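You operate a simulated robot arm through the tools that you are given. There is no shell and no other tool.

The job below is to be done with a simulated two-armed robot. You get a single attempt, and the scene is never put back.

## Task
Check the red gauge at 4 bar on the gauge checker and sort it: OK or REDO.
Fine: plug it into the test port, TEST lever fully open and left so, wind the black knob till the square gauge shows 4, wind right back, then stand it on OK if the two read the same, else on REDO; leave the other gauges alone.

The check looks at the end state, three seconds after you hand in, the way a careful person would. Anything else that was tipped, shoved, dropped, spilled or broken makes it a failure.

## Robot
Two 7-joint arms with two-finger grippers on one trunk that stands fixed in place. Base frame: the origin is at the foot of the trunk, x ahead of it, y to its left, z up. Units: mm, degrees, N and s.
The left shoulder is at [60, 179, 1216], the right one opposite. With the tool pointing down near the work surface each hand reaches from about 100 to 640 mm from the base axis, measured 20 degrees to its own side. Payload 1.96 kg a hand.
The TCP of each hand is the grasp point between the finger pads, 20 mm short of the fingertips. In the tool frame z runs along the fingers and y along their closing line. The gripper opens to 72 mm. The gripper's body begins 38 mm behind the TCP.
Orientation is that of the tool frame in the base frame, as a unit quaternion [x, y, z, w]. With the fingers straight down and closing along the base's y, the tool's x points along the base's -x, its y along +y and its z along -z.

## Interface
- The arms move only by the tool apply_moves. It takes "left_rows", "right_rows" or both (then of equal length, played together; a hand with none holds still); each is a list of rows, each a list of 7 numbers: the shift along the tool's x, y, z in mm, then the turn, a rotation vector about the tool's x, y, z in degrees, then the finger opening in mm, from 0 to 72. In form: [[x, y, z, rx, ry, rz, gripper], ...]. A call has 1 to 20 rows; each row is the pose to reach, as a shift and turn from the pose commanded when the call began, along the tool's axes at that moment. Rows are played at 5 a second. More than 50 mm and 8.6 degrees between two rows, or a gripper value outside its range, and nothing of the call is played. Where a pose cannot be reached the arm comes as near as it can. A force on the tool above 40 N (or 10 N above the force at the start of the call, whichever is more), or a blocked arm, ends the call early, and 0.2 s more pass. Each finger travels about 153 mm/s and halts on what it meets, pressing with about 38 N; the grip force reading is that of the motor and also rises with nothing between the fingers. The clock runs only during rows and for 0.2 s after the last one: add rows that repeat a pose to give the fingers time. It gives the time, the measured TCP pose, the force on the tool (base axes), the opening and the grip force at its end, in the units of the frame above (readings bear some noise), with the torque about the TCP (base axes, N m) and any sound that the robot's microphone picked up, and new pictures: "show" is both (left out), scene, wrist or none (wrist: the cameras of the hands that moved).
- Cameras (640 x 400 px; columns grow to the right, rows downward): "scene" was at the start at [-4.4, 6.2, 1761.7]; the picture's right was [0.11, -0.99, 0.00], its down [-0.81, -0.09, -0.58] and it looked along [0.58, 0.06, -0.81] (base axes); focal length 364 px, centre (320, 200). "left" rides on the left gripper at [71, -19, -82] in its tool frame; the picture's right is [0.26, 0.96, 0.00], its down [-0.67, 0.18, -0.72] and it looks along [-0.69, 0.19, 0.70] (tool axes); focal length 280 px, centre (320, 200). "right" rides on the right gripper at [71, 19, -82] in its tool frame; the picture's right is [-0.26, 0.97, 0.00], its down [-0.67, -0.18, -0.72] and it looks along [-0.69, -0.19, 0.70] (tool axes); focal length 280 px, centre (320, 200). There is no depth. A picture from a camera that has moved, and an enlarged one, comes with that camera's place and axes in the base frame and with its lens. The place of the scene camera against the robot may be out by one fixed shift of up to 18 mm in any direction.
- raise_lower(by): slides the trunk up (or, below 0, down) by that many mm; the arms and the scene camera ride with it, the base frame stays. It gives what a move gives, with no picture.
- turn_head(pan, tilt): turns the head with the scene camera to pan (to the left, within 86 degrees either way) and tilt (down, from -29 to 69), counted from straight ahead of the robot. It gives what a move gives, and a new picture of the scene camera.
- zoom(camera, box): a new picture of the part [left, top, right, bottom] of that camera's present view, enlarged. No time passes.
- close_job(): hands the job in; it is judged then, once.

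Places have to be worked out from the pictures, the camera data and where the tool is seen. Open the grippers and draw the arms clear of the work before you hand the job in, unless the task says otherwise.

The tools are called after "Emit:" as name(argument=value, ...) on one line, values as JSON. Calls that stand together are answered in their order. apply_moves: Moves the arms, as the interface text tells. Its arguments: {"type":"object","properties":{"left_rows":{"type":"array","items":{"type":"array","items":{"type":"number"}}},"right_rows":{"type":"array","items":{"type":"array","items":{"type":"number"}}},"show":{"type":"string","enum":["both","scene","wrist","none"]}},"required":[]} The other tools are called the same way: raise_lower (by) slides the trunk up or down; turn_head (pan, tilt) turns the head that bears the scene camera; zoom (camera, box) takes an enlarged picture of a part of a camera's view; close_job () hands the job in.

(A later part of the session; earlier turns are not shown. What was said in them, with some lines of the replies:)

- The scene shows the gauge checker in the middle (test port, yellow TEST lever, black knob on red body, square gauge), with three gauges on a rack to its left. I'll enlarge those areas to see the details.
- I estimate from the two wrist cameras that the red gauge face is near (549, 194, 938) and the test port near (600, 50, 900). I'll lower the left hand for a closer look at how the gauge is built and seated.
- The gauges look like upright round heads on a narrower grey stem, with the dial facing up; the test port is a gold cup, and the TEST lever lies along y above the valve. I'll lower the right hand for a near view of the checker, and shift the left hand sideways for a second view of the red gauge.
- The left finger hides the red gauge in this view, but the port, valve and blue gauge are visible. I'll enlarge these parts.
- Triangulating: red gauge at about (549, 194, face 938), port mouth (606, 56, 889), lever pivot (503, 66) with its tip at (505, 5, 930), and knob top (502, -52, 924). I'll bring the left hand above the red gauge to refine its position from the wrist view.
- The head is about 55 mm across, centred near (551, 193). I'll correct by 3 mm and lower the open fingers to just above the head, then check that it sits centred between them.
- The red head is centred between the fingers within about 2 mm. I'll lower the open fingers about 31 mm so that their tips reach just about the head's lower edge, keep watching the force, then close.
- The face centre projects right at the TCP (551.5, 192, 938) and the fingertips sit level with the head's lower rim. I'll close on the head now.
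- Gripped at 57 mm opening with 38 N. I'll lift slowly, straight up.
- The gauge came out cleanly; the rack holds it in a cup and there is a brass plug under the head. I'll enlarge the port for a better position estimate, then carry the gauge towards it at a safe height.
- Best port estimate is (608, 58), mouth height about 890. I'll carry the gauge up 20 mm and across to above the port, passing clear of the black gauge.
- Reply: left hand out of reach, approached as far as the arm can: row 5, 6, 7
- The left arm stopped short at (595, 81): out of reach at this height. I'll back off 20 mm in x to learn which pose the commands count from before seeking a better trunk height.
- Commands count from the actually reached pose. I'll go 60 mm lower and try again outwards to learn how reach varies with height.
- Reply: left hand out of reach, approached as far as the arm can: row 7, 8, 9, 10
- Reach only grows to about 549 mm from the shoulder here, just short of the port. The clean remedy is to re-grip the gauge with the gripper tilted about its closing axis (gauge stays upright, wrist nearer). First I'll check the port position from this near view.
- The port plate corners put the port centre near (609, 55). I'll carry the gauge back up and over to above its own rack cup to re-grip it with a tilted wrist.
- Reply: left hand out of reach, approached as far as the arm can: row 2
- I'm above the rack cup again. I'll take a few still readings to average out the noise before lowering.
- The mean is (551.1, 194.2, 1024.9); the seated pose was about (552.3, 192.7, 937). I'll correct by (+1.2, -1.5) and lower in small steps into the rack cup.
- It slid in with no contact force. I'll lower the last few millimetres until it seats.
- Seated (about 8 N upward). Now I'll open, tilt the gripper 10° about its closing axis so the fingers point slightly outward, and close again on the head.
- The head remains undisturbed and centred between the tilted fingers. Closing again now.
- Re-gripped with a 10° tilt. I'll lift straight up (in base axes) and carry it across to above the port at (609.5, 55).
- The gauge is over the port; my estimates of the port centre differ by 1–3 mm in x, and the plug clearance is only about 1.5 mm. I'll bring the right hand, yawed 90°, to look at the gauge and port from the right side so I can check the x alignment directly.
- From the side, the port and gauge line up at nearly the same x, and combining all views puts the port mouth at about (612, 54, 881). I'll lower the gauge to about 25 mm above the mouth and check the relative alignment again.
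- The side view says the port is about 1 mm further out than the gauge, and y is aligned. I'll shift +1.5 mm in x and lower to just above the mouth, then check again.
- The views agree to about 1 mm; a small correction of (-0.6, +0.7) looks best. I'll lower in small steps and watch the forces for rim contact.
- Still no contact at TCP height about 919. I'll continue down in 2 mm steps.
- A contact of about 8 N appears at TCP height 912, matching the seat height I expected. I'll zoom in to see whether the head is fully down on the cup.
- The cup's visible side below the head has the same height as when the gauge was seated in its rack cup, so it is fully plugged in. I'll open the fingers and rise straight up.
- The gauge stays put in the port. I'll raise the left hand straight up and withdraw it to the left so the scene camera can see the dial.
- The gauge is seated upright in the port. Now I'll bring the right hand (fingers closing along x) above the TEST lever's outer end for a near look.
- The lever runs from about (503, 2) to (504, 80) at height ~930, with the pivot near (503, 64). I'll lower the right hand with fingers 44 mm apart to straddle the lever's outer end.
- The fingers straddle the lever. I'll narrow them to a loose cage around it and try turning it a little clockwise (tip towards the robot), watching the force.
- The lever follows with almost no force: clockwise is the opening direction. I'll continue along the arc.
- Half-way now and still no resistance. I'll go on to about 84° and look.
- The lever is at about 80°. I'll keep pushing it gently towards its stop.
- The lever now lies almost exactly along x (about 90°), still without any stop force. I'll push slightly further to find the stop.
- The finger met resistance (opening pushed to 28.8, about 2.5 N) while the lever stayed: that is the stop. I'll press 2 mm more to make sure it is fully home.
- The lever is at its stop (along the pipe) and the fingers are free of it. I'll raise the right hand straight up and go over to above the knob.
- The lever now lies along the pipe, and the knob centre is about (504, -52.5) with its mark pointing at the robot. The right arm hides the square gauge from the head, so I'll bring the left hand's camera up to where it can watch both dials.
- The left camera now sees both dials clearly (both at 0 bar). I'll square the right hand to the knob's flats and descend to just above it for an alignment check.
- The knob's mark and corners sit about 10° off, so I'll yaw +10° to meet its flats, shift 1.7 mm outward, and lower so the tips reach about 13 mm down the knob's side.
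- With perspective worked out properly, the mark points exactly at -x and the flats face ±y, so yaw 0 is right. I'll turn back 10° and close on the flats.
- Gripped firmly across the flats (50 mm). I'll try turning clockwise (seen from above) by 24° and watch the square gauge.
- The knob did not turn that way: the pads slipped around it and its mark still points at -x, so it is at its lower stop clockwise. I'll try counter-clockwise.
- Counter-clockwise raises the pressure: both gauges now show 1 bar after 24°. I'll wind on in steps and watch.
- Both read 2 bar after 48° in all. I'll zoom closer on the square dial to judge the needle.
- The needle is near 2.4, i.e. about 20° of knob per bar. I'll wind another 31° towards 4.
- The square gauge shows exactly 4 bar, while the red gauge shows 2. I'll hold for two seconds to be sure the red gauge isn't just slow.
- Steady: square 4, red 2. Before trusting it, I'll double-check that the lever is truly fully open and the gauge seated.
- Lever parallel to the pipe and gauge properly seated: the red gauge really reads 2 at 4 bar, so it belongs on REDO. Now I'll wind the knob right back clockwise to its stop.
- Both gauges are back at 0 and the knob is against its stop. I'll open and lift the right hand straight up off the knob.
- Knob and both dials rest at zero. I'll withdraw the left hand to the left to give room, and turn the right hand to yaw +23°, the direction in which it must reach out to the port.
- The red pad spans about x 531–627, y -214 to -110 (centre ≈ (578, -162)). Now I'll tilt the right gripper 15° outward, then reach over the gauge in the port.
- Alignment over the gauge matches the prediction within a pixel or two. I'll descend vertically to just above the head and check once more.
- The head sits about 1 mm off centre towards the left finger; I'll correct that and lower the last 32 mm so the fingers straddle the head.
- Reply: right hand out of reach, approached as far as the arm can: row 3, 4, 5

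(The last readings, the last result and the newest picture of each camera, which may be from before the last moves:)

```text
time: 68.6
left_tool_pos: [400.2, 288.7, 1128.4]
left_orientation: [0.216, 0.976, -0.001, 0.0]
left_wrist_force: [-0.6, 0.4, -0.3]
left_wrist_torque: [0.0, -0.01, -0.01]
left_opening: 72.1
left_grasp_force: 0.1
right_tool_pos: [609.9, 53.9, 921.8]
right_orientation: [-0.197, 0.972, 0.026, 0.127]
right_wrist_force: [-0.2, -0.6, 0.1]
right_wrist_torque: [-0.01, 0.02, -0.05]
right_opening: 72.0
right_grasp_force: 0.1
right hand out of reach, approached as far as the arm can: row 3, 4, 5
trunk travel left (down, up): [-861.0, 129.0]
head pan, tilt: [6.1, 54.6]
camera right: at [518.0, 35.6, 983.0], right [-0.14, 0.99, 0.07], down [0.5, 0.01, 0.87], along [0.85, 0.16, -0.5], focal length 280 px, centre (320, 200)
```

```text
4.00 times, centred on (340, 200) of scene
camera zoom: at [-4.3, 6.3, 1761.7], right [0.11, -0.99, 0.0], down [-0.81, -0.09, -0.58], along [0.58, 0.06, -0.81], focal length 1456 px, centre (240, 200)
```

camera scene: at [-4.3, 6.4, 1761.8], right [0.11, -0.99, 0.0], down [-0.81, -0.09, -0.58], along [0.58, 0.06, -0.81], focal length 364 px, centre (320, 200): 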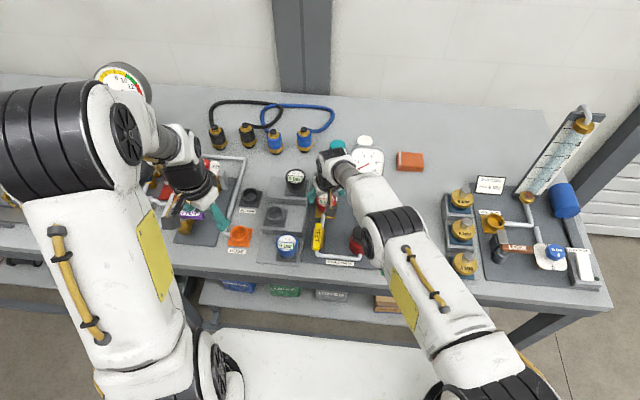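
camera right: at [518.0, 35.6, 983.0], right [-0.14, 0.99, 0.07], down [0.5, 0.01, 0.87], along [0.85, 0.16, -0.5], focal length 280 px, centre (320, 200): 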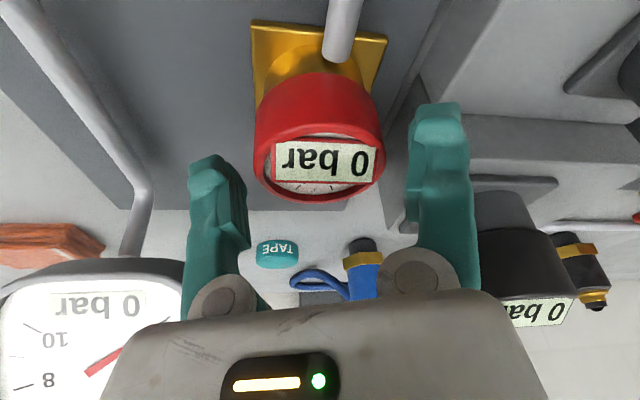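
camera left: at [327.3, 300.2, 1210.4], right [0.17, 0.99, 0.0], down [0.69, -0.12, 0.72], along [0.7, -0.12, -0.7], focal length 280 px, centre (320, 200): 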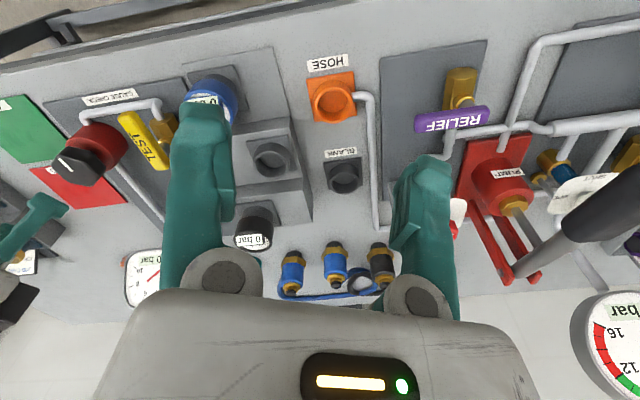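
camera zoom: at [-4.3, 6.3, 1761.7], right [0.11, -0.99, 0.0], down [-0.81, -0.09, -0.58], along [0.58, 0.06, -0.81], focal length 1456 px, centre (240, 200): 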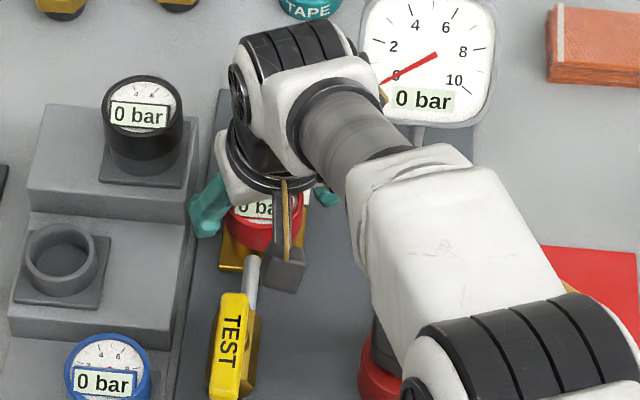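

The arm ran out of reach about 10 mm too high. The hand is well centred, so I'll lower the trunk by 9 mm, which takes the hand straight down (everything else is well clear).

Emit:
raise_lower(by=-9)

Emit:
zoom(camera="right", box=[160, 40, 480, 240])

Emit:
zoom(camera="scene", box=[290, 150, 390, 250])

```text
time: 69.2
left_tool_pos: [401.1, 287.8, 1119.3]
left_orientation: [0.216, 0.976, -0.001, 0.0]
left_wrist_force: [0.1, 1.1, -0.2]
left_wrist_torque: [-0.02, 0.0, 0.0]
left_opening: 72.0
left_grasp_force: 0.1
right_tool_pos: [609.5, 54.1, 912.0]
right_orientation: [-0.198, 0.971, 0.026, 0.128]
right_wrist_force: [0.0, 0.6, -0.5]
right_wrist_torque: [-0.02, 0.03, -0.01]
right_opening: 72.3
right_grasp_force: 0.1
trunk travel left (down, up): [-852.0, 138.0]
head pan, tilt: [6.1, 54.6]
```

```text
2.00 times, centred on (320, 140) of right
camera zoom: at [518.2, 35.6, 974.0], right [-0.14, 0.99, 0.07], down [0.5, 0.01, 0.87], along [0.85, 0.16, -0.5], focal length 561 px, centre (320, 320)
```

zoom: 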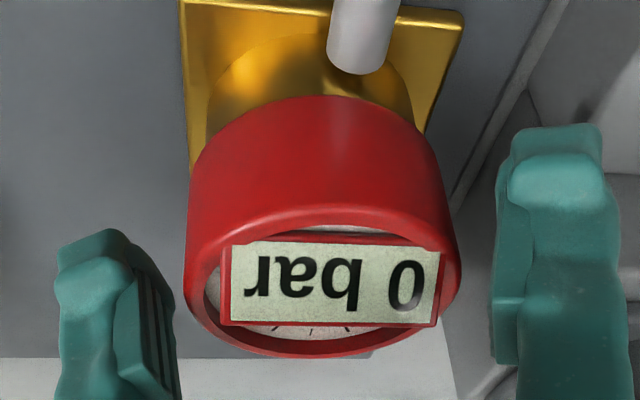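

```text
4.00 times, centred on (340, 200) of scene
camera zoom: at [-4.1, 6.4, 1752.7], right [0.11, -0.99, 0.0], down [-0.81, -0.09, -0.58], along [0.58, 0.06, -0.82], focal length 1456 px, centre (240, 200)
```

zoom: 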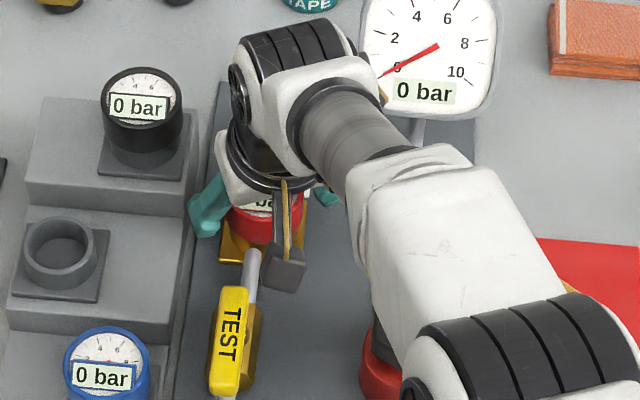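

The head is centred between the fingers at the right height. Closing the right gripper on it.

Emit:
apply_moves(right_rows=[[0, 0, 0, 0, 0, 0, 60], [0, 0, 0, 0, 0, 0, 45], [0, 0, 0, 0, 0, 0, 45], [0, 0, 0, 0, 0, 0, 45]], show="wrist")

```text
time: 70.2
left_tool_pos: [399.4, 288.2, 1119.7]
left_orientation: [0.217, 0.976, 0.0, 0.001]
left_wrist_force: [-0.1, -1.2, -0.5]
left_wrist_torque: [0.02, 0.02, 0.02]
left_opening: 72.0
left_grasp_force: 0.0
right_tool_pos: [610.0, 52.7, 913.6]
right_orientation: [-0.198, 0.971, 0.026, 0.128]
right_wrist_force: [1.1, -1.5, 2.7]
right_wrist_torque: [0.04, 0.0, -0.05]
right_opening: 56.3
right_grasp_force: 37.9
trunk travel left (down, up): [-852.0, 138.0]
head pan, tilt: [6.1, 54.6]
camera right: at [518.1, 35.4, 974.3], right [-0.14, 0.99, 0.07], down [0.5, 0.01, 0.87], along [0.85, 0.16, -0.5], focal length 280 px, centre (320, 200)
```

right: 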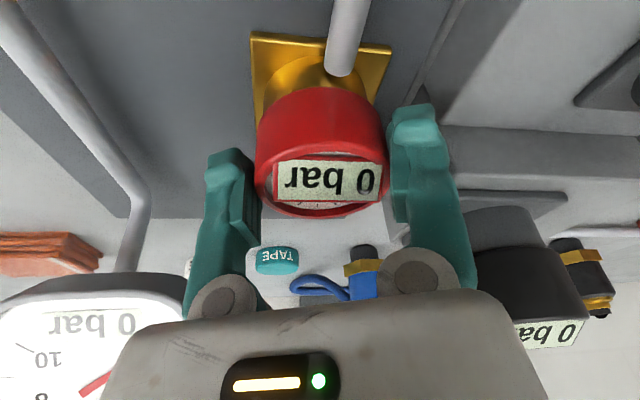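

Gripped at 56 mm with 38 N. I'll lift it straight up out of the port.

Emit:
apply_moves(right_rows=[[-1.3, 0, -4.8, 0, 0, 0, 45], [-2.6, 0, -9.7, 0, 0, 0, 45], [-5.2, 0, -19.3, 0, 0, 0, 45], [-9.1, 0, -33.8, 0, 0, 0, 45], [-15.5, 0, -58, 0, 0, 0, 45], [-23.3, 0, -87, 0, 0, 0, 45], [-23.3, 0, -87, 0, 0, 0, 45]], show="both")

Emit:
zoom(camera="left", box=[0, 60, 220, 320])

```text
time: 71.8
left_tool_pos: [400.8, 286.8, 1119.6]
left_orientation: [0.217, 0.976, 0.0, -0.001]
left_wrist_force: [-0.5, 0.4, 0.2]
left_wrist_torque: [0.01, 0.0, 0.02]
left_opening: 72.0
left_grasp_force: 0.1
right_tool_pos: [608.0, 52.3, 1003.2]
right_orientation: [-0.198, 0.971, 0.026, 0.128]
right_wrist_force: [-0.9, -0.4, -0.7]
right_wrist_torque: [0.01, 0.02, -0.04]
right_opening: 56.2
right_grasp_force: 38.6
trunk travel left (down, up): [-852.0, 138.0]
head pan, tilt: [6.1, 54.6]
camera scene: at [-3.6, 6.3, 1752.7], right [0.11, -0.99, 0.0], down [-0.81, -0.09, -0.58], along [0.58, 0.06, -0.82], focal length 364 px, centre (320, 200)
camera right: at [518.1, 34.7, 1063.4], right [-0.14, 0.99, 0.07], down [0.5, 0.01, 0.87], along [0.85, 0.16, -0.5], focal length 280 px, centre (320, 200)
```

scene: 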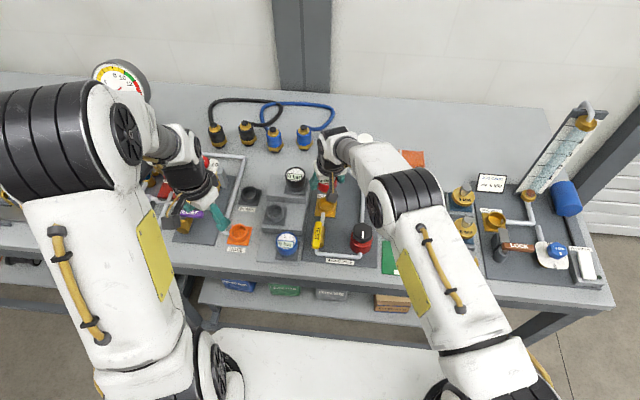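
right: 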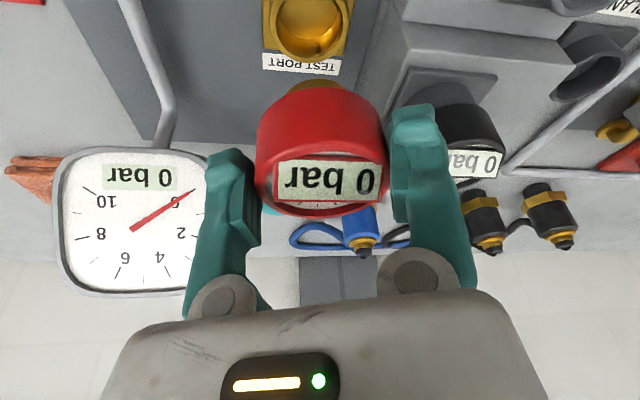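

```text
1.54 times, centred on (110, 190) of left
camera zoom: at [327.9, 299.8, 1201.4], right [0.17, 0.99, 0.0], down [0.69, -0.12, 0.71], along [0.7, -0.12, -0.7], focal length 431 px, centre (643, 215)
```

zoom: 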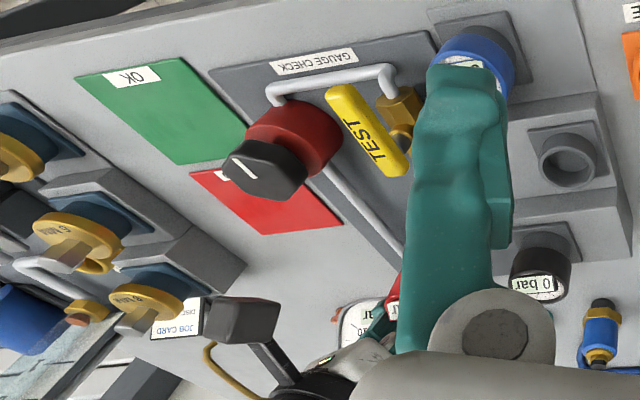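

The gauge is free of the port and the valve lever, knob and other gauges are undisturbed. I'll carry it at this height across to above the REDO pad's centre.

Emit:
apply_moves(right_rows=[[28.4, -31, -7.6, 0, 0, 0, 45], [58.9, -64.3, -15.8, 0, 0, 0, 45], [75.5, -104.8, -20.2, 0, 0, 0, 45], [92.1, -145.3, -24.7, 0, 0, 0, 45], [108.9, -186.3, -29.2, 0, 0, 0, 45], [108.9, -186.3, -29.2, 0, 0, 0, 45]], show="both")

Emit:
zoom(camera="right", box=[120, 0, 520, 240])

Emit:
zoom(camera="scene", box=[340, 150, 480, 290])

Emit:
zoom(camera="left", box=[0, 60, 220, 320])

```text
time: 73.2
left_tool_pos: [399.9, 289.5, 1118.5]
left_orientation: [0.216, 0.976, 0.001, -0.001]
left_wrist_force: [-0.3, 0.6, -1.0]
left_wrist_torque: [-0.03, -0.01, -0.04]
left_opening: 72.1
left_grasp_force: 0.1
right_tool_pos: [578.8, -161.4, 1003.3]
right_orientation: [-0.198, 0.971, 0.027, 0.128]
right_wrist_force: [0.1, -0.5, -2.1]
right_wrist_torque: [-0.02, 0.03, -0.04]
right_opening: 55.8
right_grasp_force: 38.4
trunk travel left (down, up): [-852.0, 138.0]
head pan, tilt: [6.1, 54.6]
camera scene: at [-3.8, 7.5, 1752.7], right [0.11, -0.99, 0.0], down [-0.81, -0.09, -0.58], along [0.58, 0.06, -0.82], focal length 364 px, centre (320, 200)
camera right: at [488.0, -179.1, 1065.5], right [-0.15, 0.99, 0.07], down [0.5, 0.01, 0.87], along [0.85, 0.16, -0.5], focal length 280 px, centre (320, 200)
```

scene: 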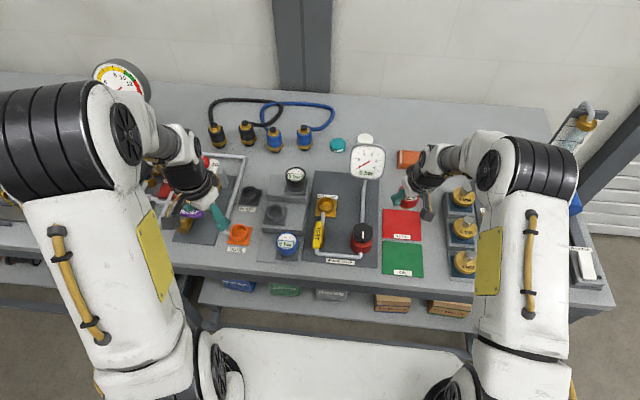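
right: 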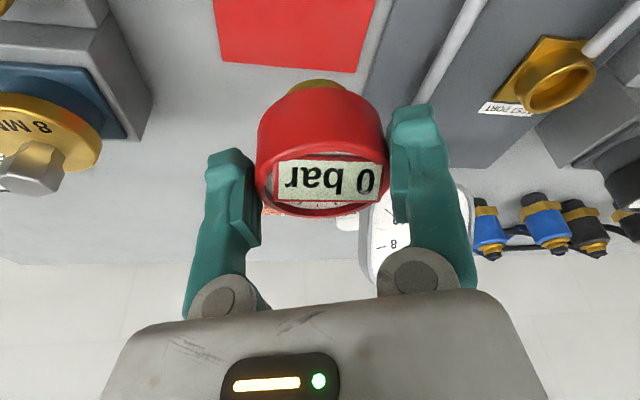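

```text
1.60 times, centred on (320, 120) of right
camera zoom: at [488.0, -179.1, 1065.5], right [-0.15, 0.99, 0.07], down [0.5, 0.01, 0.87], along [0.85, 0.16, -0.5], focal length 449 px, centre (320, 328)
```

zoom: 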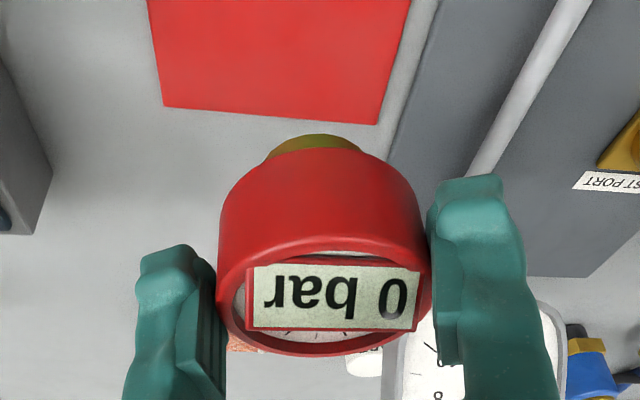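

```text
2.86 times, centred on (410, 220) of scene
camera zoom: at [-3.8, 7.5, 1752.7], right [0.11, -0.99, 0.0], down [-0.81, -0.09, -0.58], along [0.58, 0.06, -0.82], focal length 1040 px, centre (63, 143)
```

zoom: 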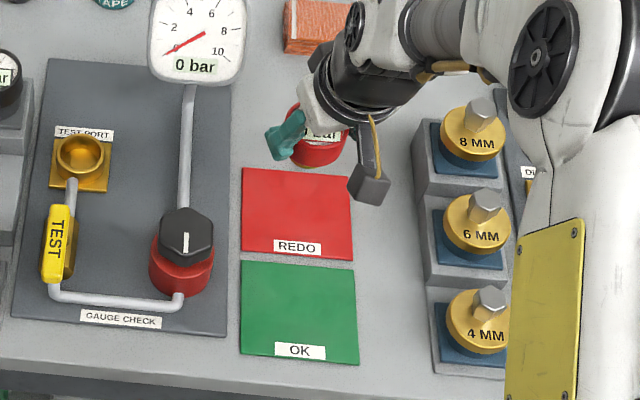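

```text
1.54 times, centred on (110, 190) of left
camera zoom: at [327.7, 300.6, 1201.2], right [0.17, 0.99, 0.0], down [0.69, -0.12, 0.72], along [0.7, -0.12, -0.7], focal length 431 px, centre (643, 215)
```

zoom: 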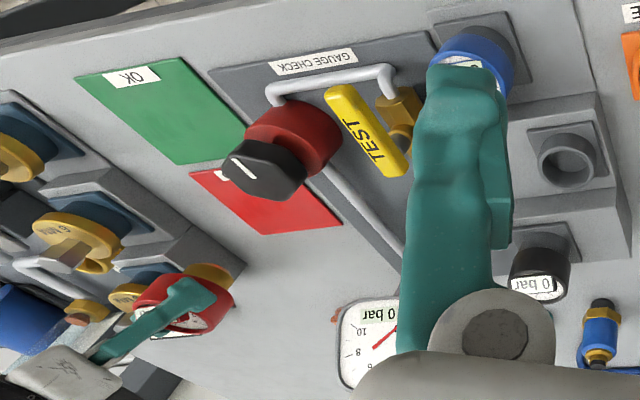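

The pad lies below and slightly nearer than the gauge's shadow suggests: its edges compute to x 531–627, y -217 to -112, so I'm over its middle. I'll shift 2 mm in -y and lower to about 20 mm above the pad.

Emit:
apply_moves(right_rows=[[6.7, -0.6, 24, 0, 0, 0, 45], [13.5, -1.2, 48, 0, 0, 0, 45], [20.2, -1.8, 72.2, 0, 0, 0, 45], [20.2, -1.8, 72.2, 0, 0, 0, 45]], show="both")

Emit:
zoom(camera="right", box=[120, 0, 520, 240])

Emit:
zoom(camera="scene", box=[370, 170, 450, 250])

Emit:
zoom(camera="left", box=[0, 100, 160, 280])

```text
time: 74.2
left_tool_pos: [400.7, 287.7, 1120.5]
left_orientation: [0.216, 0.976, 0.0, 0.0]
left_wrist_force: [0.5, 0.3, 0.4]
left_wrist_torque: [-0.01, 0.02, -0.02]
left_opening: 72.1
left_grasp_force: 0.0
right_tool_pos: [579.3, -164.8, 929.1]
right_orientation: [-0.197, 0.972, 0.026, 0.128]
right_wrist_force: [-0.2, -0.8, -1.9]
right_wrist_torque: [-0.02, 0.04, -0.03]
right_opening: 56.0
right_grasp_force: 38.0
trunk travel left (down, up): [-852.0, 138.0]
head pan, tilt: [6.1, 54.6]
camera scene: at [-4.1, 6.1, 1752.7], right [0.11, -0.99, 0.0], down [-0.81, -0.09, -0.58], along [0.58, 0.06, -0.82], focal length 364 px, centre (320, 200)
camera right: at [487.8, -181.9, 990.1], right [-0.14, 0.99, 0.07], down [0.5, 0.01, 0.87], along [0.85, 0.16, -0.5], focal length 280 px, centre (320, 200)
```

scene: 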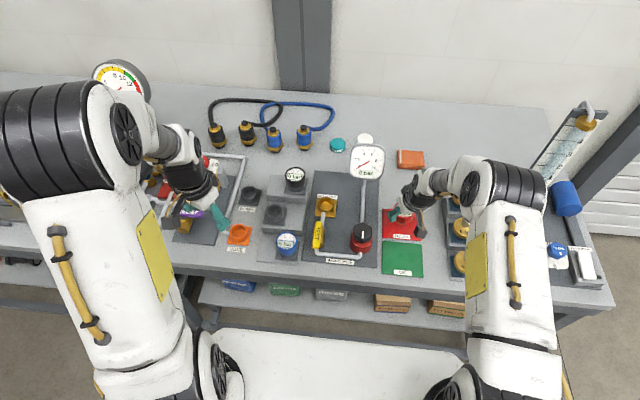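
right: 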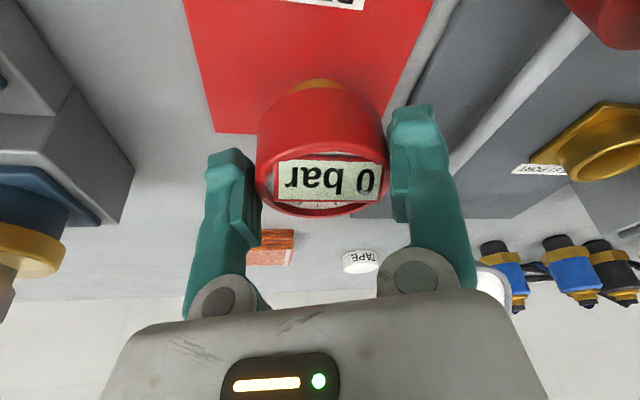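

```text
1.60 times, centred on (320, 120) of right
camera zoom: at [487.8, -181.9, 990.1], right [-0.14, 0.99, 0.07], down [0.5, 0.01, 0.87], along [0.85, 0.16, -0.5], focal length 449 px, centre (320, 328)
```

zoom: 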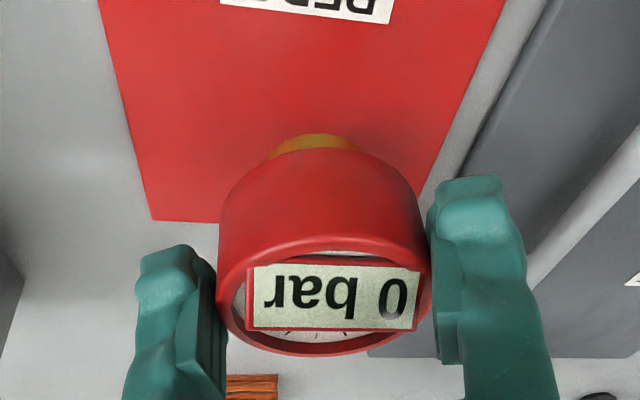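

```text
5.00 times, centred on (410, 210) of scene
camera zoom: at [-4.1, 6.1, 1752.7], right [0.11, -0.99, 0.0], down [-0.81, -0.09, -0.58], along [0.58, 0.06, -0.82], focal length 1820 px, centre (-130, 150)
```

zoom: 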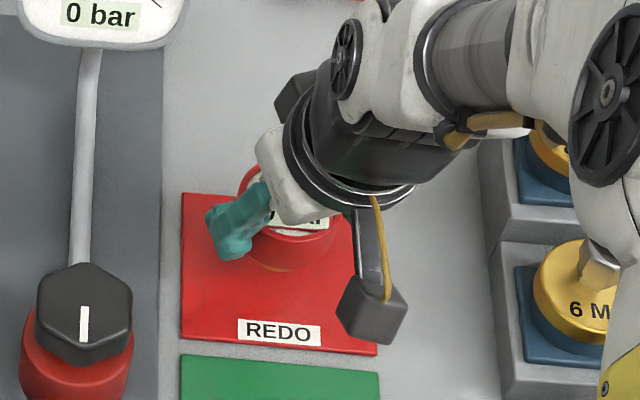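

```text
2.22 times, centred on (80, 190) of left
camera zoom: at [327.5, 299.7, 1201.5], right [0.17, 0.99, 0.0], down [0.69, -0.12, 0.72], along [0.7, -0.12, -0.7], focal length 623 px, centre (853, 222)
```

zoom: 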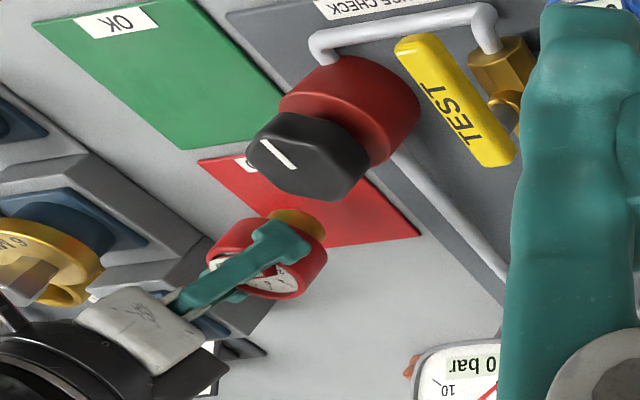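

The gauge hangs over the pad's centre. I'll lower in 3 mm steps and look for contact.

Emit:
apply_moves(right_rows=[[0.8, 0, 2.9, 0, 0, 0, 45], [1.55, 0, 5.8, 0, 0, 0, 45], [2.3, 0, 8.7, 0, 0, 0, 45], [3.1, 0, 11.6, 0, 0, 0, 45]], show="none")

Emit:
zoom(camera="left", box=[40, 140, 120, 220])

Emit:
zoom(camera="right", box=[200, 0, 440, 180])

```text
time: 75.2
left_tool_pos: [401.1, 287.9, 1120.2]
left_orientation: [0.216, 0.976, 0.0, 0.0]
left_wrist_force: [0.4, 0.7, -0.7]
left_wrist_torque: [0.01, 0.0, 0.02]
left_opening: 72.0
left_grasp_force: 0.1
right_tool_pos: [578.6, -164.4, 916.1]
right_orientation: [-0.198, 0.971, 0.025, 0.128]
right_wrist_force: [-0.1, 0.2, -1.0]
right_wrist_torque: [-0.04, 0.01, 0.01]
right_opening: 55.8
right_grasp_force: 37.8
trunk travel left (down, up): [-852.0, 138.0]
head pan, tilt: [6.1, 54.6]
```

```text
5.00 times, centred on (80, 180) of left
camera zoom: at [327.7, 299.6, 1201.5], right [0.17, 0.99, 0.0], down [0.69, -0.12, 0.72], along [0.7, -0.12, -0.7], focal length 1402 px, centre (1520, 300)
```

zoom: 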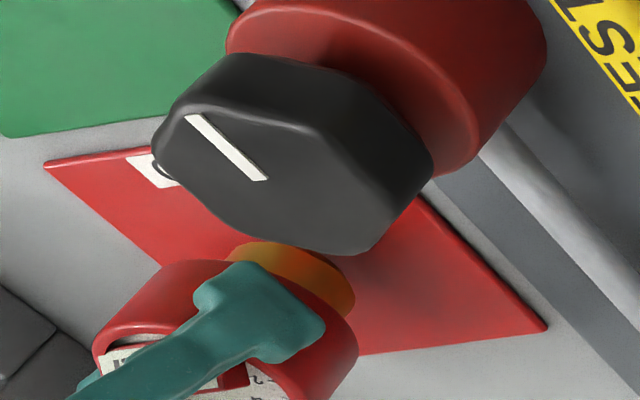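

```text
2.22 times, centred on (320, 90) of right
camera zoom: at [487.3, -181.9, 977.4], right [-0.14, 0.99, 0.07], down [0.5, 0.01, 0.87], along [0.85, 0.16, -0.5], focal length 623 px, centre (320, 444)
```

zoom: 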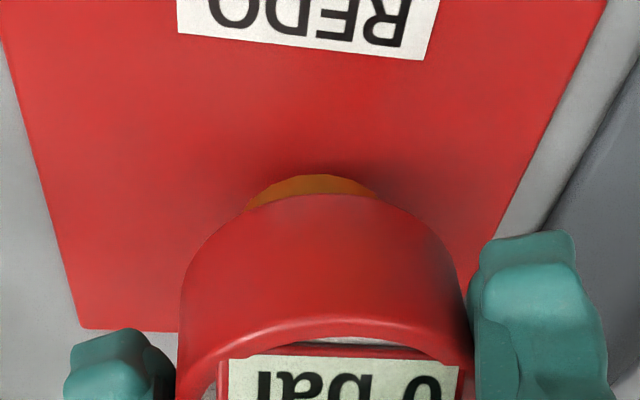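

No contact yet at TCP height 916. I'll continue in 2 mm steps.

Emit:
apply_moves(right_rows=[[0.5, 0, 1.9, 0, 0, 0, 45], [1, 0, 3.9, 0, 0, 0, 45], [1.55, 0, 5.8, 0, 0, 0, 45]], show="none")

Emit:
zoom(camera="right", box=[200, 0, 440, 180])

```text
time: 76.0
left_tool_pos: [401.1, 288.2, 1119.6]
left_orientation: [0.216, 0.976, 0.0, 0.0]
left_wrist_force: [0.9, 0.1, 0.2]
left_wrist_torque: [-0.01, 0.03, 0.01]
left_opening: 71.8
left_grasp_force: 0.0
right_tool_pos: [577.4, -164.2, 911.0]
right_orientation: [-0.197, 0.972, 0.025, 0.128]
right_wrist_force: [0.4, 0.3, -1.6]
right_wrist_torque: [0.0, 0.01, 0.01]
right_opening: 55.8
right_grasp_force: 37.7
trunk travel left (down, up): [-852.0, 138.0]
head pan, tilt: [6.1, 54.6]
```

```text
2.22 times, centred on (320, 90) of right
camera zoom: at [487.2, -181.9, 971.5], right [-0.14, 0.99, 0.07], down [0.5, 0.01, 0.87], along [0.85, 0.16, -0.5], focal length 623 px, centre (320, 444)
```

zoom: 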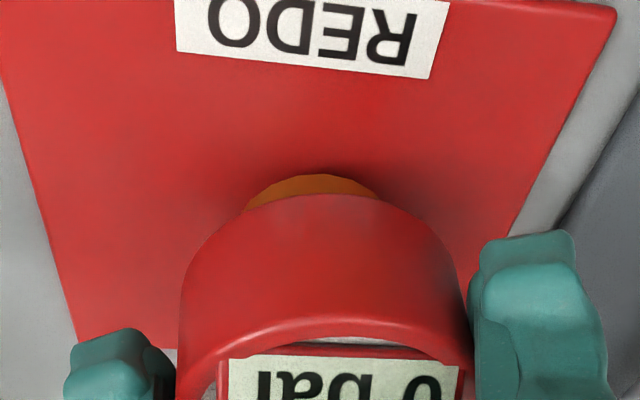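

Still hanging free. Continuing down in 2 mm steps.

Emit:
apply_moves(right_rows=[[0.5, 0, 1.9, 0, 0, 0, 45], [1, 0, 3.9, 0, 0, 0, 45], [1.55, 0, 5.8, 0, 0, 0, 45]], show="none")

Emit:
zoom(camera="right", box=[200, 0, 440, 180])

```text
time: 76.8
left_tool_pos: [398.5, 287.8, 1121.3]
left_orientation: [0.217, 0.976, 0.0, 0.001]
left_wrist_force: [-0.2, 0.0, 0.2]
left_wrist_torque: [0.0, 0.03, -0.05]
left_opening: 72.1
left_grasp_force: 0.0
right_tool_pos: [577.3, -163.9, 907.0]
right_orientation: [-0.198, 0.971, 0.026, 0.132]
right_wrist_force: [0.6, -0.7, 22.2]
right_wrist_torque: [0.06, -0.01, -0.03]
right_opening: 55.8
right_grasp_force: 38.3
trunk travel left (down, up): [-852.0, 138.0]
head pan, tilt: [6.1, 54.6]
```

```text
2.22 times, centred on (320, 90) of right
camera zoom: at [486.7, -181.6, 967.6], right [-0.14, 0.99, 0.07], down [0.49, 0.01, 0.87], along [0.86, 0.16, -0.49], focal length 623 px, centre (320, 444)
```

zoom: 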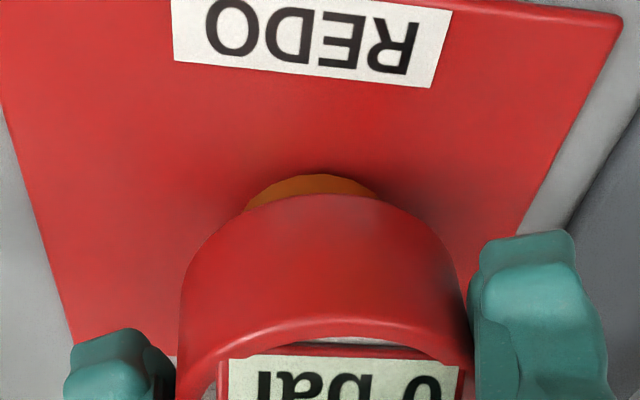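

Contact: about 24 N, so it stands on the pad at TCP height 907. I'll ease up 1.5 mm to relieve the push, then open the fingers.

Emit:
apply_moves(right_rows=[[-0.2, 0, -0.8, 0, 0, 0, 45], [-0.4, 0, -1.5, 0, 0, 0, 45], [-0.4, 0, -1.5, 0, 0, 0, 45]], show="none")

```text
time: 77.6
left_tool_pos: [399.8, 289.0, 1119.7]
left_orientation: [0.217, 0.976, 0.0, 0.001]
left_wrist_force: [0.6, 0.0, 0.5]
left_wrist_torque: [0.02, -0.02, -0.05]
left_opening: 72.2
left_grasp_force: 0.0
right_tool_pos: [577.0, -163.3, 907.2]
right_orientation: [-0.198, 0.971, 0.025, 0.129]
right_wrist_force: [7.7, -2.7, 23.1]
right_wrist_torque: [0.0, -0.45, -0.03]
right_opening: 56.0
right_grasp_force: 38.2
trunk travel left (down, up): [-852.0, 138.0]
head pan, tilt: [6.1, 54.6]
```

The upward force hasn't dropped yet; I'll ease up another 1.5 mm and look.

Emit:
apply_moves(right_rows=[[-0.2, 0, -0.8, 0, 0, 0, 45], [-0.4, 0, -1.5, 0, 0, 0, 45], [-0.4, 0, -1.5, 0, 0, 0, 45]], show="wrist")

Emit:
zoom(camera="scene", box=[370, 170, 450, 250])

Emit:
zoom(camera="left", box=[40, 140, 120, 220])

```text
time: 78.4
left_tool_pos: [399.3, 288.5, 1119.5]
left_orientation: [0.215, 0.977, 0.0, -0.001]
left_wrist_force: [0.4, 0.3, -0.2]
left_wrist_torque: [-0.01, -0.03, 0.03]
left_opening: 72.1
left_grasp_force: 0.1
right_tool_pos: [575.8, -164.0, 906.7]
right_orientation: [-0.198, 0.972, 0.026, 0.128]
right_wrist_force: [3.9, 0.2, 12.1]
right_wrist_torque: [0.12, -0.31, -0.02]
right_opening: 56.0
right_grasp_force: 38.1
trunk travel left (down, up): [-852.0, 138.0]
head pan, tilt: [6.1, 54.6]
camera right: at [486.0, -181.2, 968.2], right [-0.14, 0.99, 0.07], down [0.5, 0.01, 0.87], along [0.85, 0.16, -0.5], focal length 280 px, centre (320, 200)
```

right: 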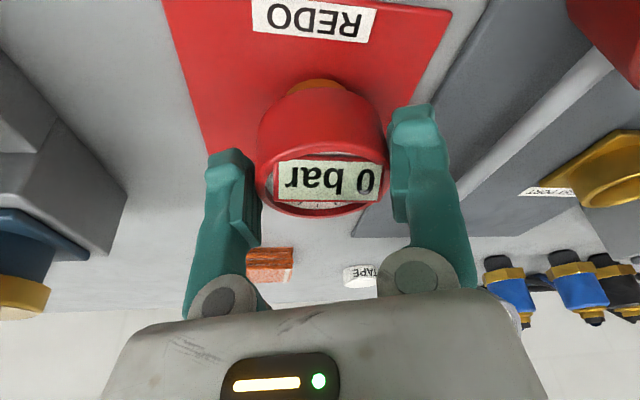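

```text
5.00 times, centred on (410, 210) of scene
camera zoom: at [-5.6, 7.0, 1752.7], right [0.11, -0.99, 0.0], down [-0.81, -0.09, -0.58], along [0.58, 0.06, -0.81], focal length 1820 px, centre (-130, 150)
```

zoom: 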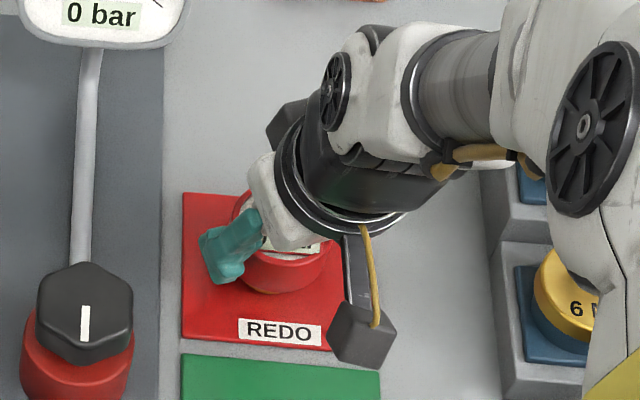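

```text
5.00 times, centred on (80, 180) of left
camera zoom: at [326.5, 300.3, 1201.6], right [0.17, 0.99, 0.0], down [0.69, -0.12, 0.72], along [0.71, -0.12, -0.7], focal length 1402 px, centre (1520, 300)
```

zoom: 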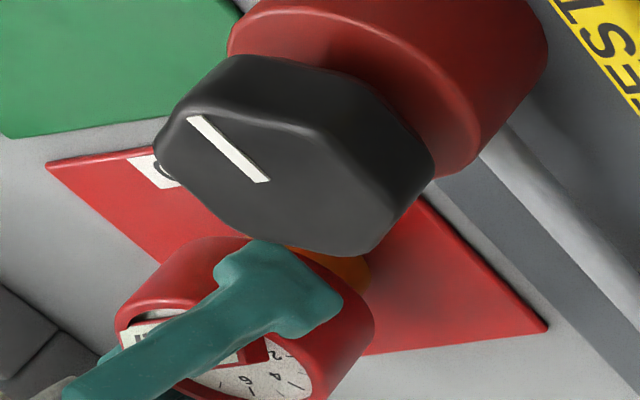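

The push is down to 12 N; one more millimetre should free it. Then I'll open the fingers.

Emit:
apply_moves(right_rows=[[-0.25, 0, -0.95, 0, 0, 0, 45], [-0.25, 0, -0.95, 0, 0, 0, 45], [-0.25, 0, -0.95, 0, 0, 0, 45]], show="none")

```text
time: 79.2
left_tool_pos: [400.1, 288.2, 1119.0]
left_orientation: [0.216, 0.976, 0.0, 0.0]
left_wrist_force: [-0.5, 0.0, -0.3]
left_wrist_torque: [-0.02, 0.01, -0.03]
left_opening: 71.9
left_grasp_force: 0.1
right_tool_pos: [577.2, -162.8, 906.6]
right_orientation: [-0.198, 0.972, 0.026, 0.127]
right_wrist_force: [-0.6, 0.5, 0.3]
right_wrist_torque: [0.03, 0.01, 0.03]
right_opening: 55.9
right_grasp_force: 37.6
trunk travel left (down, up): [-852.0, 138.0]
head pan, tilt: [6.1, 54.6]
```

The force is now about zero, with the gauge just resting on the pad. I'll open the fingers gently.

Emit:
apply_moves(right_rows=[[0, 0, 0, 0, 0, 0, 58], [0, 0, 0, 0, 0, 0, 63], [0, 0, 0, 0, 0, 0, 72], [0, 0, 0, 0, 0, 0, 72]], show="wrist")

Emit:
zoom(camera="right", box=[160, 0, 480, 240])

Emit:
zoom(camera="scene", box=[370, 170, 450, 250])

```text
time: 80.2
left_tool_pos: [399.6, 287.7, 1119.7]
left_orientation: [0.216, 0.976, 0.0, 0.0]
left_wrist_force: [-0.6, -0.3, -0.1]
left_wrist_torque: [0.01, -0.01, 0.0]
left_opening: 71.9
left_grasp_force: 0.0
right_tool_pos: [576.3, -164.9, 906.7]
right_orientation: [-0.198, 0.972, 0.026, 0.128]
right_wrist_force: [0.2, -0.6, 0.4]
right_wrist_torque: [0.0, 0.02, 0.01]
right_opening: 72.0
right_grasp_force: 0.1
trunk travel left (down, up): [-852.0, 138.0]
head pan, tilt: [6.1, 54.6]
camera right: at [487.0, -181.9, 968.8], right [-0.14, 0.99, 0.07], down [0.5, 0.01, 0.87], along [0.85, 0.16, -0.5], focal length 280 px, centre (320, 200)
```

right: 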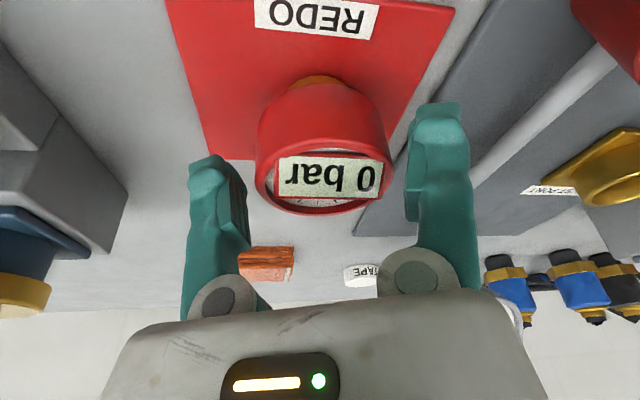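

```text
1.67 times, centred on (320, 120) of right
camera zoom: at [487.0, -181.9, 968.8], right [-0.14, 0.99, 0.07], down [0.5, 0.01, 0.87], along [0.85, 0.16, -0.5], focal length 467 px, centre (320, 333)
```

zoom: 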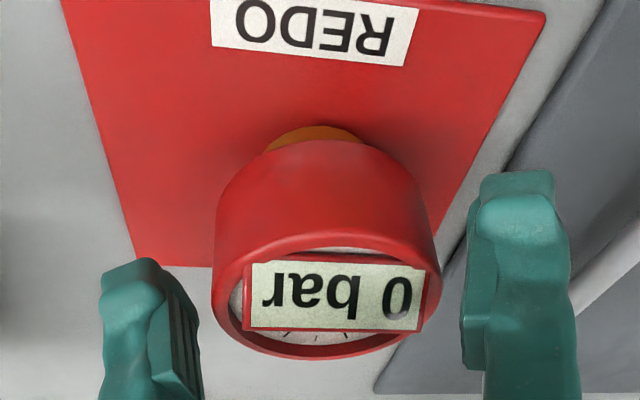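

```text
5.00 times, centred on (410, 210) of scene
camera zoom: at [-4.2, 6.3, 1752.7], right [0.11, -0.99, 0.0], down [-0.81, -0.09, -0.58], along [0.58, 0.06, -0.81], focal length 1820 px, centre (-130, 150)
```

zoom: 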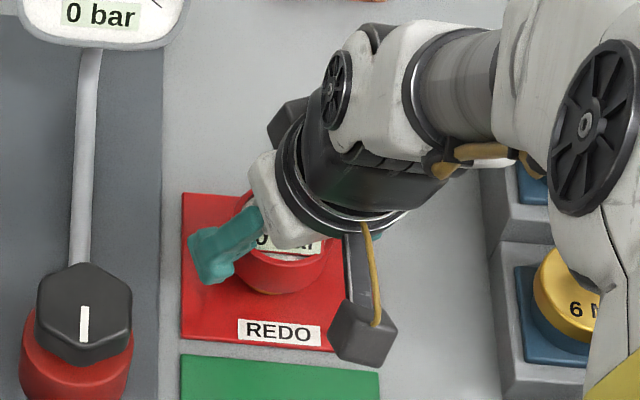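

The gauge stands upright on REDO. I'll rise straight up and withdraw the right hand.

Emit:
apply_moves(right_rows=[[-2.6, 0, -9.7, 0, 0, 0, 72], [-7.8, 0, -29, 0, 0, 0, 72], [-15.5, 0, -58, 0, 0, 0, 72], [-25.9, 0, -96.6, 0, 0, 0, 72], [-33.6, 0, -125.6, 0, 0, 0, 72], [-33.6, 0, -125.6, 0, 0, 0, 72]], show="both")

Emit:
zoom(camera="scene", box=[280, 150, 440, 290])

```text
time: 81.6
left_tool_pos: [400.9, 287.7, 1120.5]
left_orientation: [0.217, 0.976, 0.0, -0.001]
left_wrist_force: [0.1, 0.7, 1.1]
left_wrist_torque: [0.01, 0.0, 0.01]
left_opening: 71.9
left_grasp_force: 0.0
right_tool_pos: [578.8, -163.7, 1036.4]
right_orientation: [-0.198, 0.971, 0.026, 0.128]
right_wrist_force: [0.0, -0.7, -0.3]
right_wrist_torque: [0.0, 0.01, 0.0]
right_opening: 72.3
right_grasp_force: 0.0
trunk travel left (down, up): [-852.0, 138.0]
head pan, tilt: [6.1, 54.6]
camera scene: at [-3.7, 6.2, 1752.7], right [0.11, -0.99, 0.0], down [-0.81, -0.09, -0.58], along [0.58, 0.06, -0.82], focal length 364 px, centre (320, 200)
camera right: at [487.8, -182.8, 1098.3], right [-0.14, 0.99, 0.07], down [0.5, 0.01, 0.87], along [0.85, 0.16, -0.5], focal length 280 px, centre (320, 200)
```

scene: 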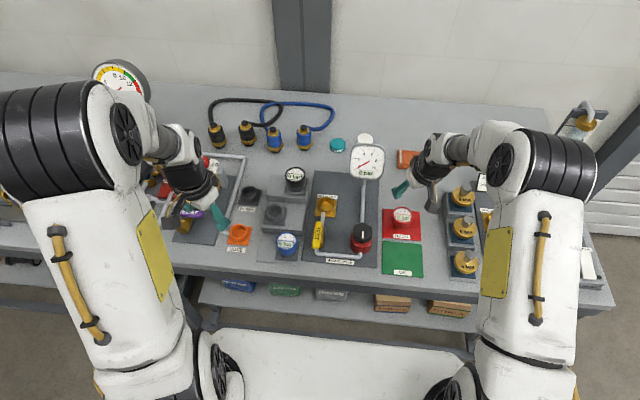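
right: 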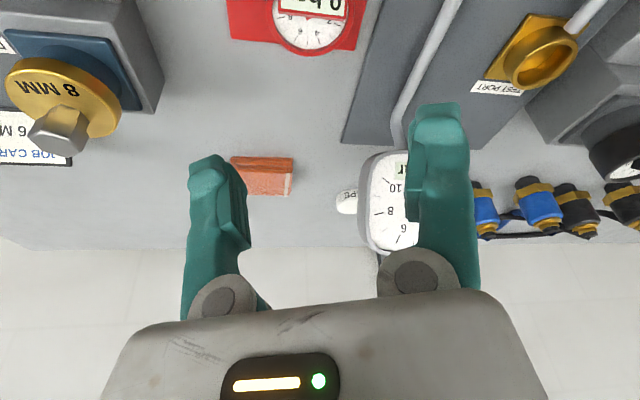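

```text
2.86 times, centred on (360, 220) of scene
camera zoom: at [-3.7, 6.2, 1752.7], right [0.11, -0.99, 0.0], down [-0.81, -0.09, -0.58], along [0.58, 0.06, -0.82], focal length 1040 px, centre (206, 143)
```

zoom: 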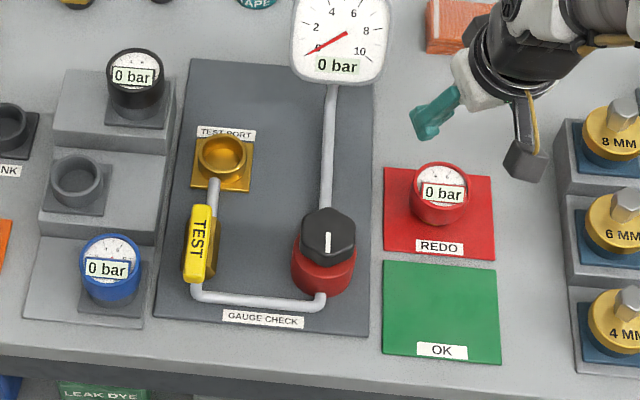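

Everything is as it should be: red gauge upright on REDO, lever open along the pipe, knob mark at zero, square gauge at 0, other gauges in place. I'll withdraw both arms clear of the work.

Emit:
apply_moves(left_rows=[[11, -5, -16, 0, 0, 0, 72], [22, -10, -32, 0, 0, 0, 72], [33, -15, -48, 0, 0, 0, 72], [44, -20, -64, 0, 0, 0, 72], [54.4, -25.4, -80, 0, 0, 0, 72], [54.4, -25.4, -80, 0, 0, 0, 72]], right_rows=[[30.4, 7.8, -16.4, 0, 0, 0, 72], [60.8, 15.5, -32.8, 0, 0, 0, 72], [91.2, 23.3, -49.3, 0, 0, 0, 72], [121.6, 31, -65.7, 0, 0, 0, 72], [152, 38.8, -82.1, 0, 0, 0, 72], [152, 38.8, -82.1, 0, 0, 0, 72]], show="both")

Emit:
zoom(camera="scene", box=[230, 140, 450, 290])

Emit:
zoom(camera="right", box=[160, 0, 560, 240])

```text
time: 83.0
left_tool_pos: [340.7, 288.0, 1199.6]
left_orientation: [0.216, 0.976, 0.001, -0.002]
left_wrist_force: [0.3, -0.5, -0.5]
left_wrist_torque: [0.04, 0.04, -0.01]
left_opening: 71.8
left_grasp_force: 0.1
right_tool_pos: [408.9, -194.1, 1077.1]
right_orientation: [-0.197, 0.972, 0.026, 0.128]
right_wrist_force: [0.2, -0.5, -0.1]
right_wrist_torque: [0.02, -0.01, -0.01]
right_opening: 72.2
right_grasp_force: 0.0
trunk travel left (down, up): [-852.0, 138.0]
head pan, tilt: [6.1, 54.6]
camera scene: at [-2.6, 6.7, 1752.7], right [0.11, -0.99, 0.0], down [-0.81, -0.09, -0.58], along [0.58, 0.06, -0.82], focal length 364 px, centre (320, 200)
camera right: at [318.4, -211.6, 1138.5], right [-0.14, 0.99, 0.07], down [0.5, 0.01, 0.87], along [0.85, 0.16, -0.5], focal length 280 px, centre (320, 200)
camera left: at [268.5, 299.7, 1282.3], right [0.17, 0.99, 0.0], down [0.69, -0.12, 0.71], along [0.7, -0.12, -0.7], focal length 280 px, centre (320, 200)
```

scene: 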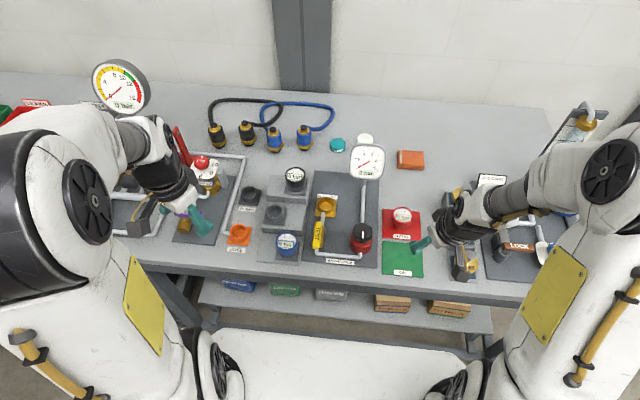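
right: 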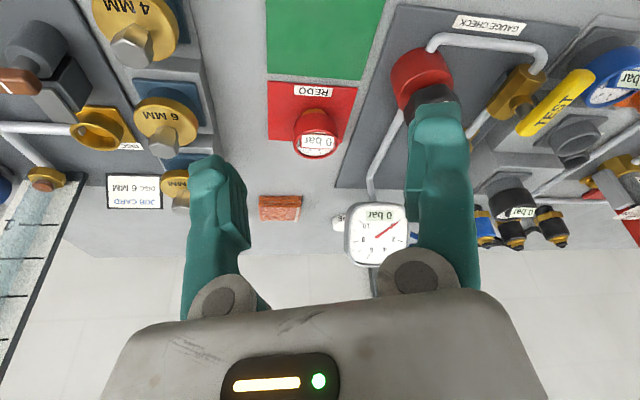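
left: 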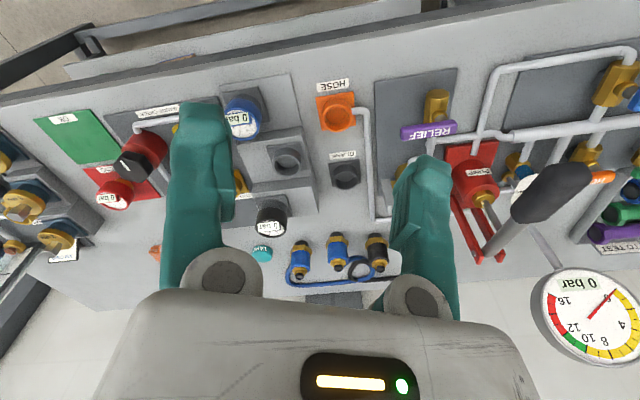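

```text
2.67 times, centred on (340, 215) of scene
camera zoom: at [-2.6, 6.7, 1752.7], right [0.11, -0.99, 0.0], down [-0.81, -0.09, -0.58], along [0.58, 0.06, -0.82], focal length 970 px, centre (267, 160)
```

zoom: 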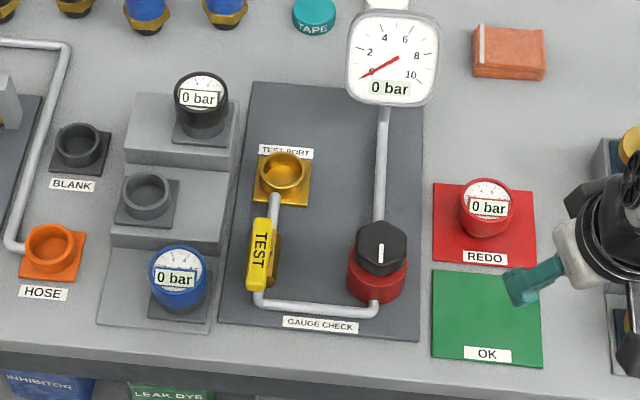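

```text
1.60 times, centred on (360, 120) of right
camera zoom: at [318.4, -211.6, 1138.5], right [-0.14, 0.99, 0.07], down [0.5, 0.01, 0.87], along [0.85, 0.16, -0.5], focal length 449 px, centre (256, 328)
```

zoom: 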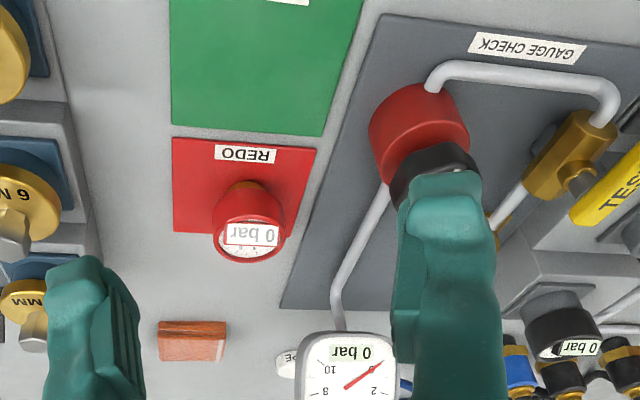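

Both grippers are open and clear of the work. The red gauge stands upright on REDO, the TEST lever is fully open, the knob is wound back and both dials read 0, so I'm handing in.

Emit:
close_job()

```text
The job is handed in.
```

I checked the red gauge at 4 bar and it failed, so it now stands on REDO. With the square gauge showing exactly 4, the red gauge showed 2 and stayed there through a two-second hold.

- **Check:** The gauge was plugged fully into the test port and the TEST lever turned to its stop. The knob raises pressure counter-clockwise, about 20° per bar. Both gauges agreed at 1 and 2 bar, and the red one stuck at 2 after that.
- **End state:** The TEST lever is still fully open. The knob is wound right back to its stop, and both dials read 0. The red gauge stands upright on the REDO pad.
- **Other gauges:** The blue and black gauges were left in place.

Both grippers are open and clear of the work. The job is handed in, and no verdict came back with it.
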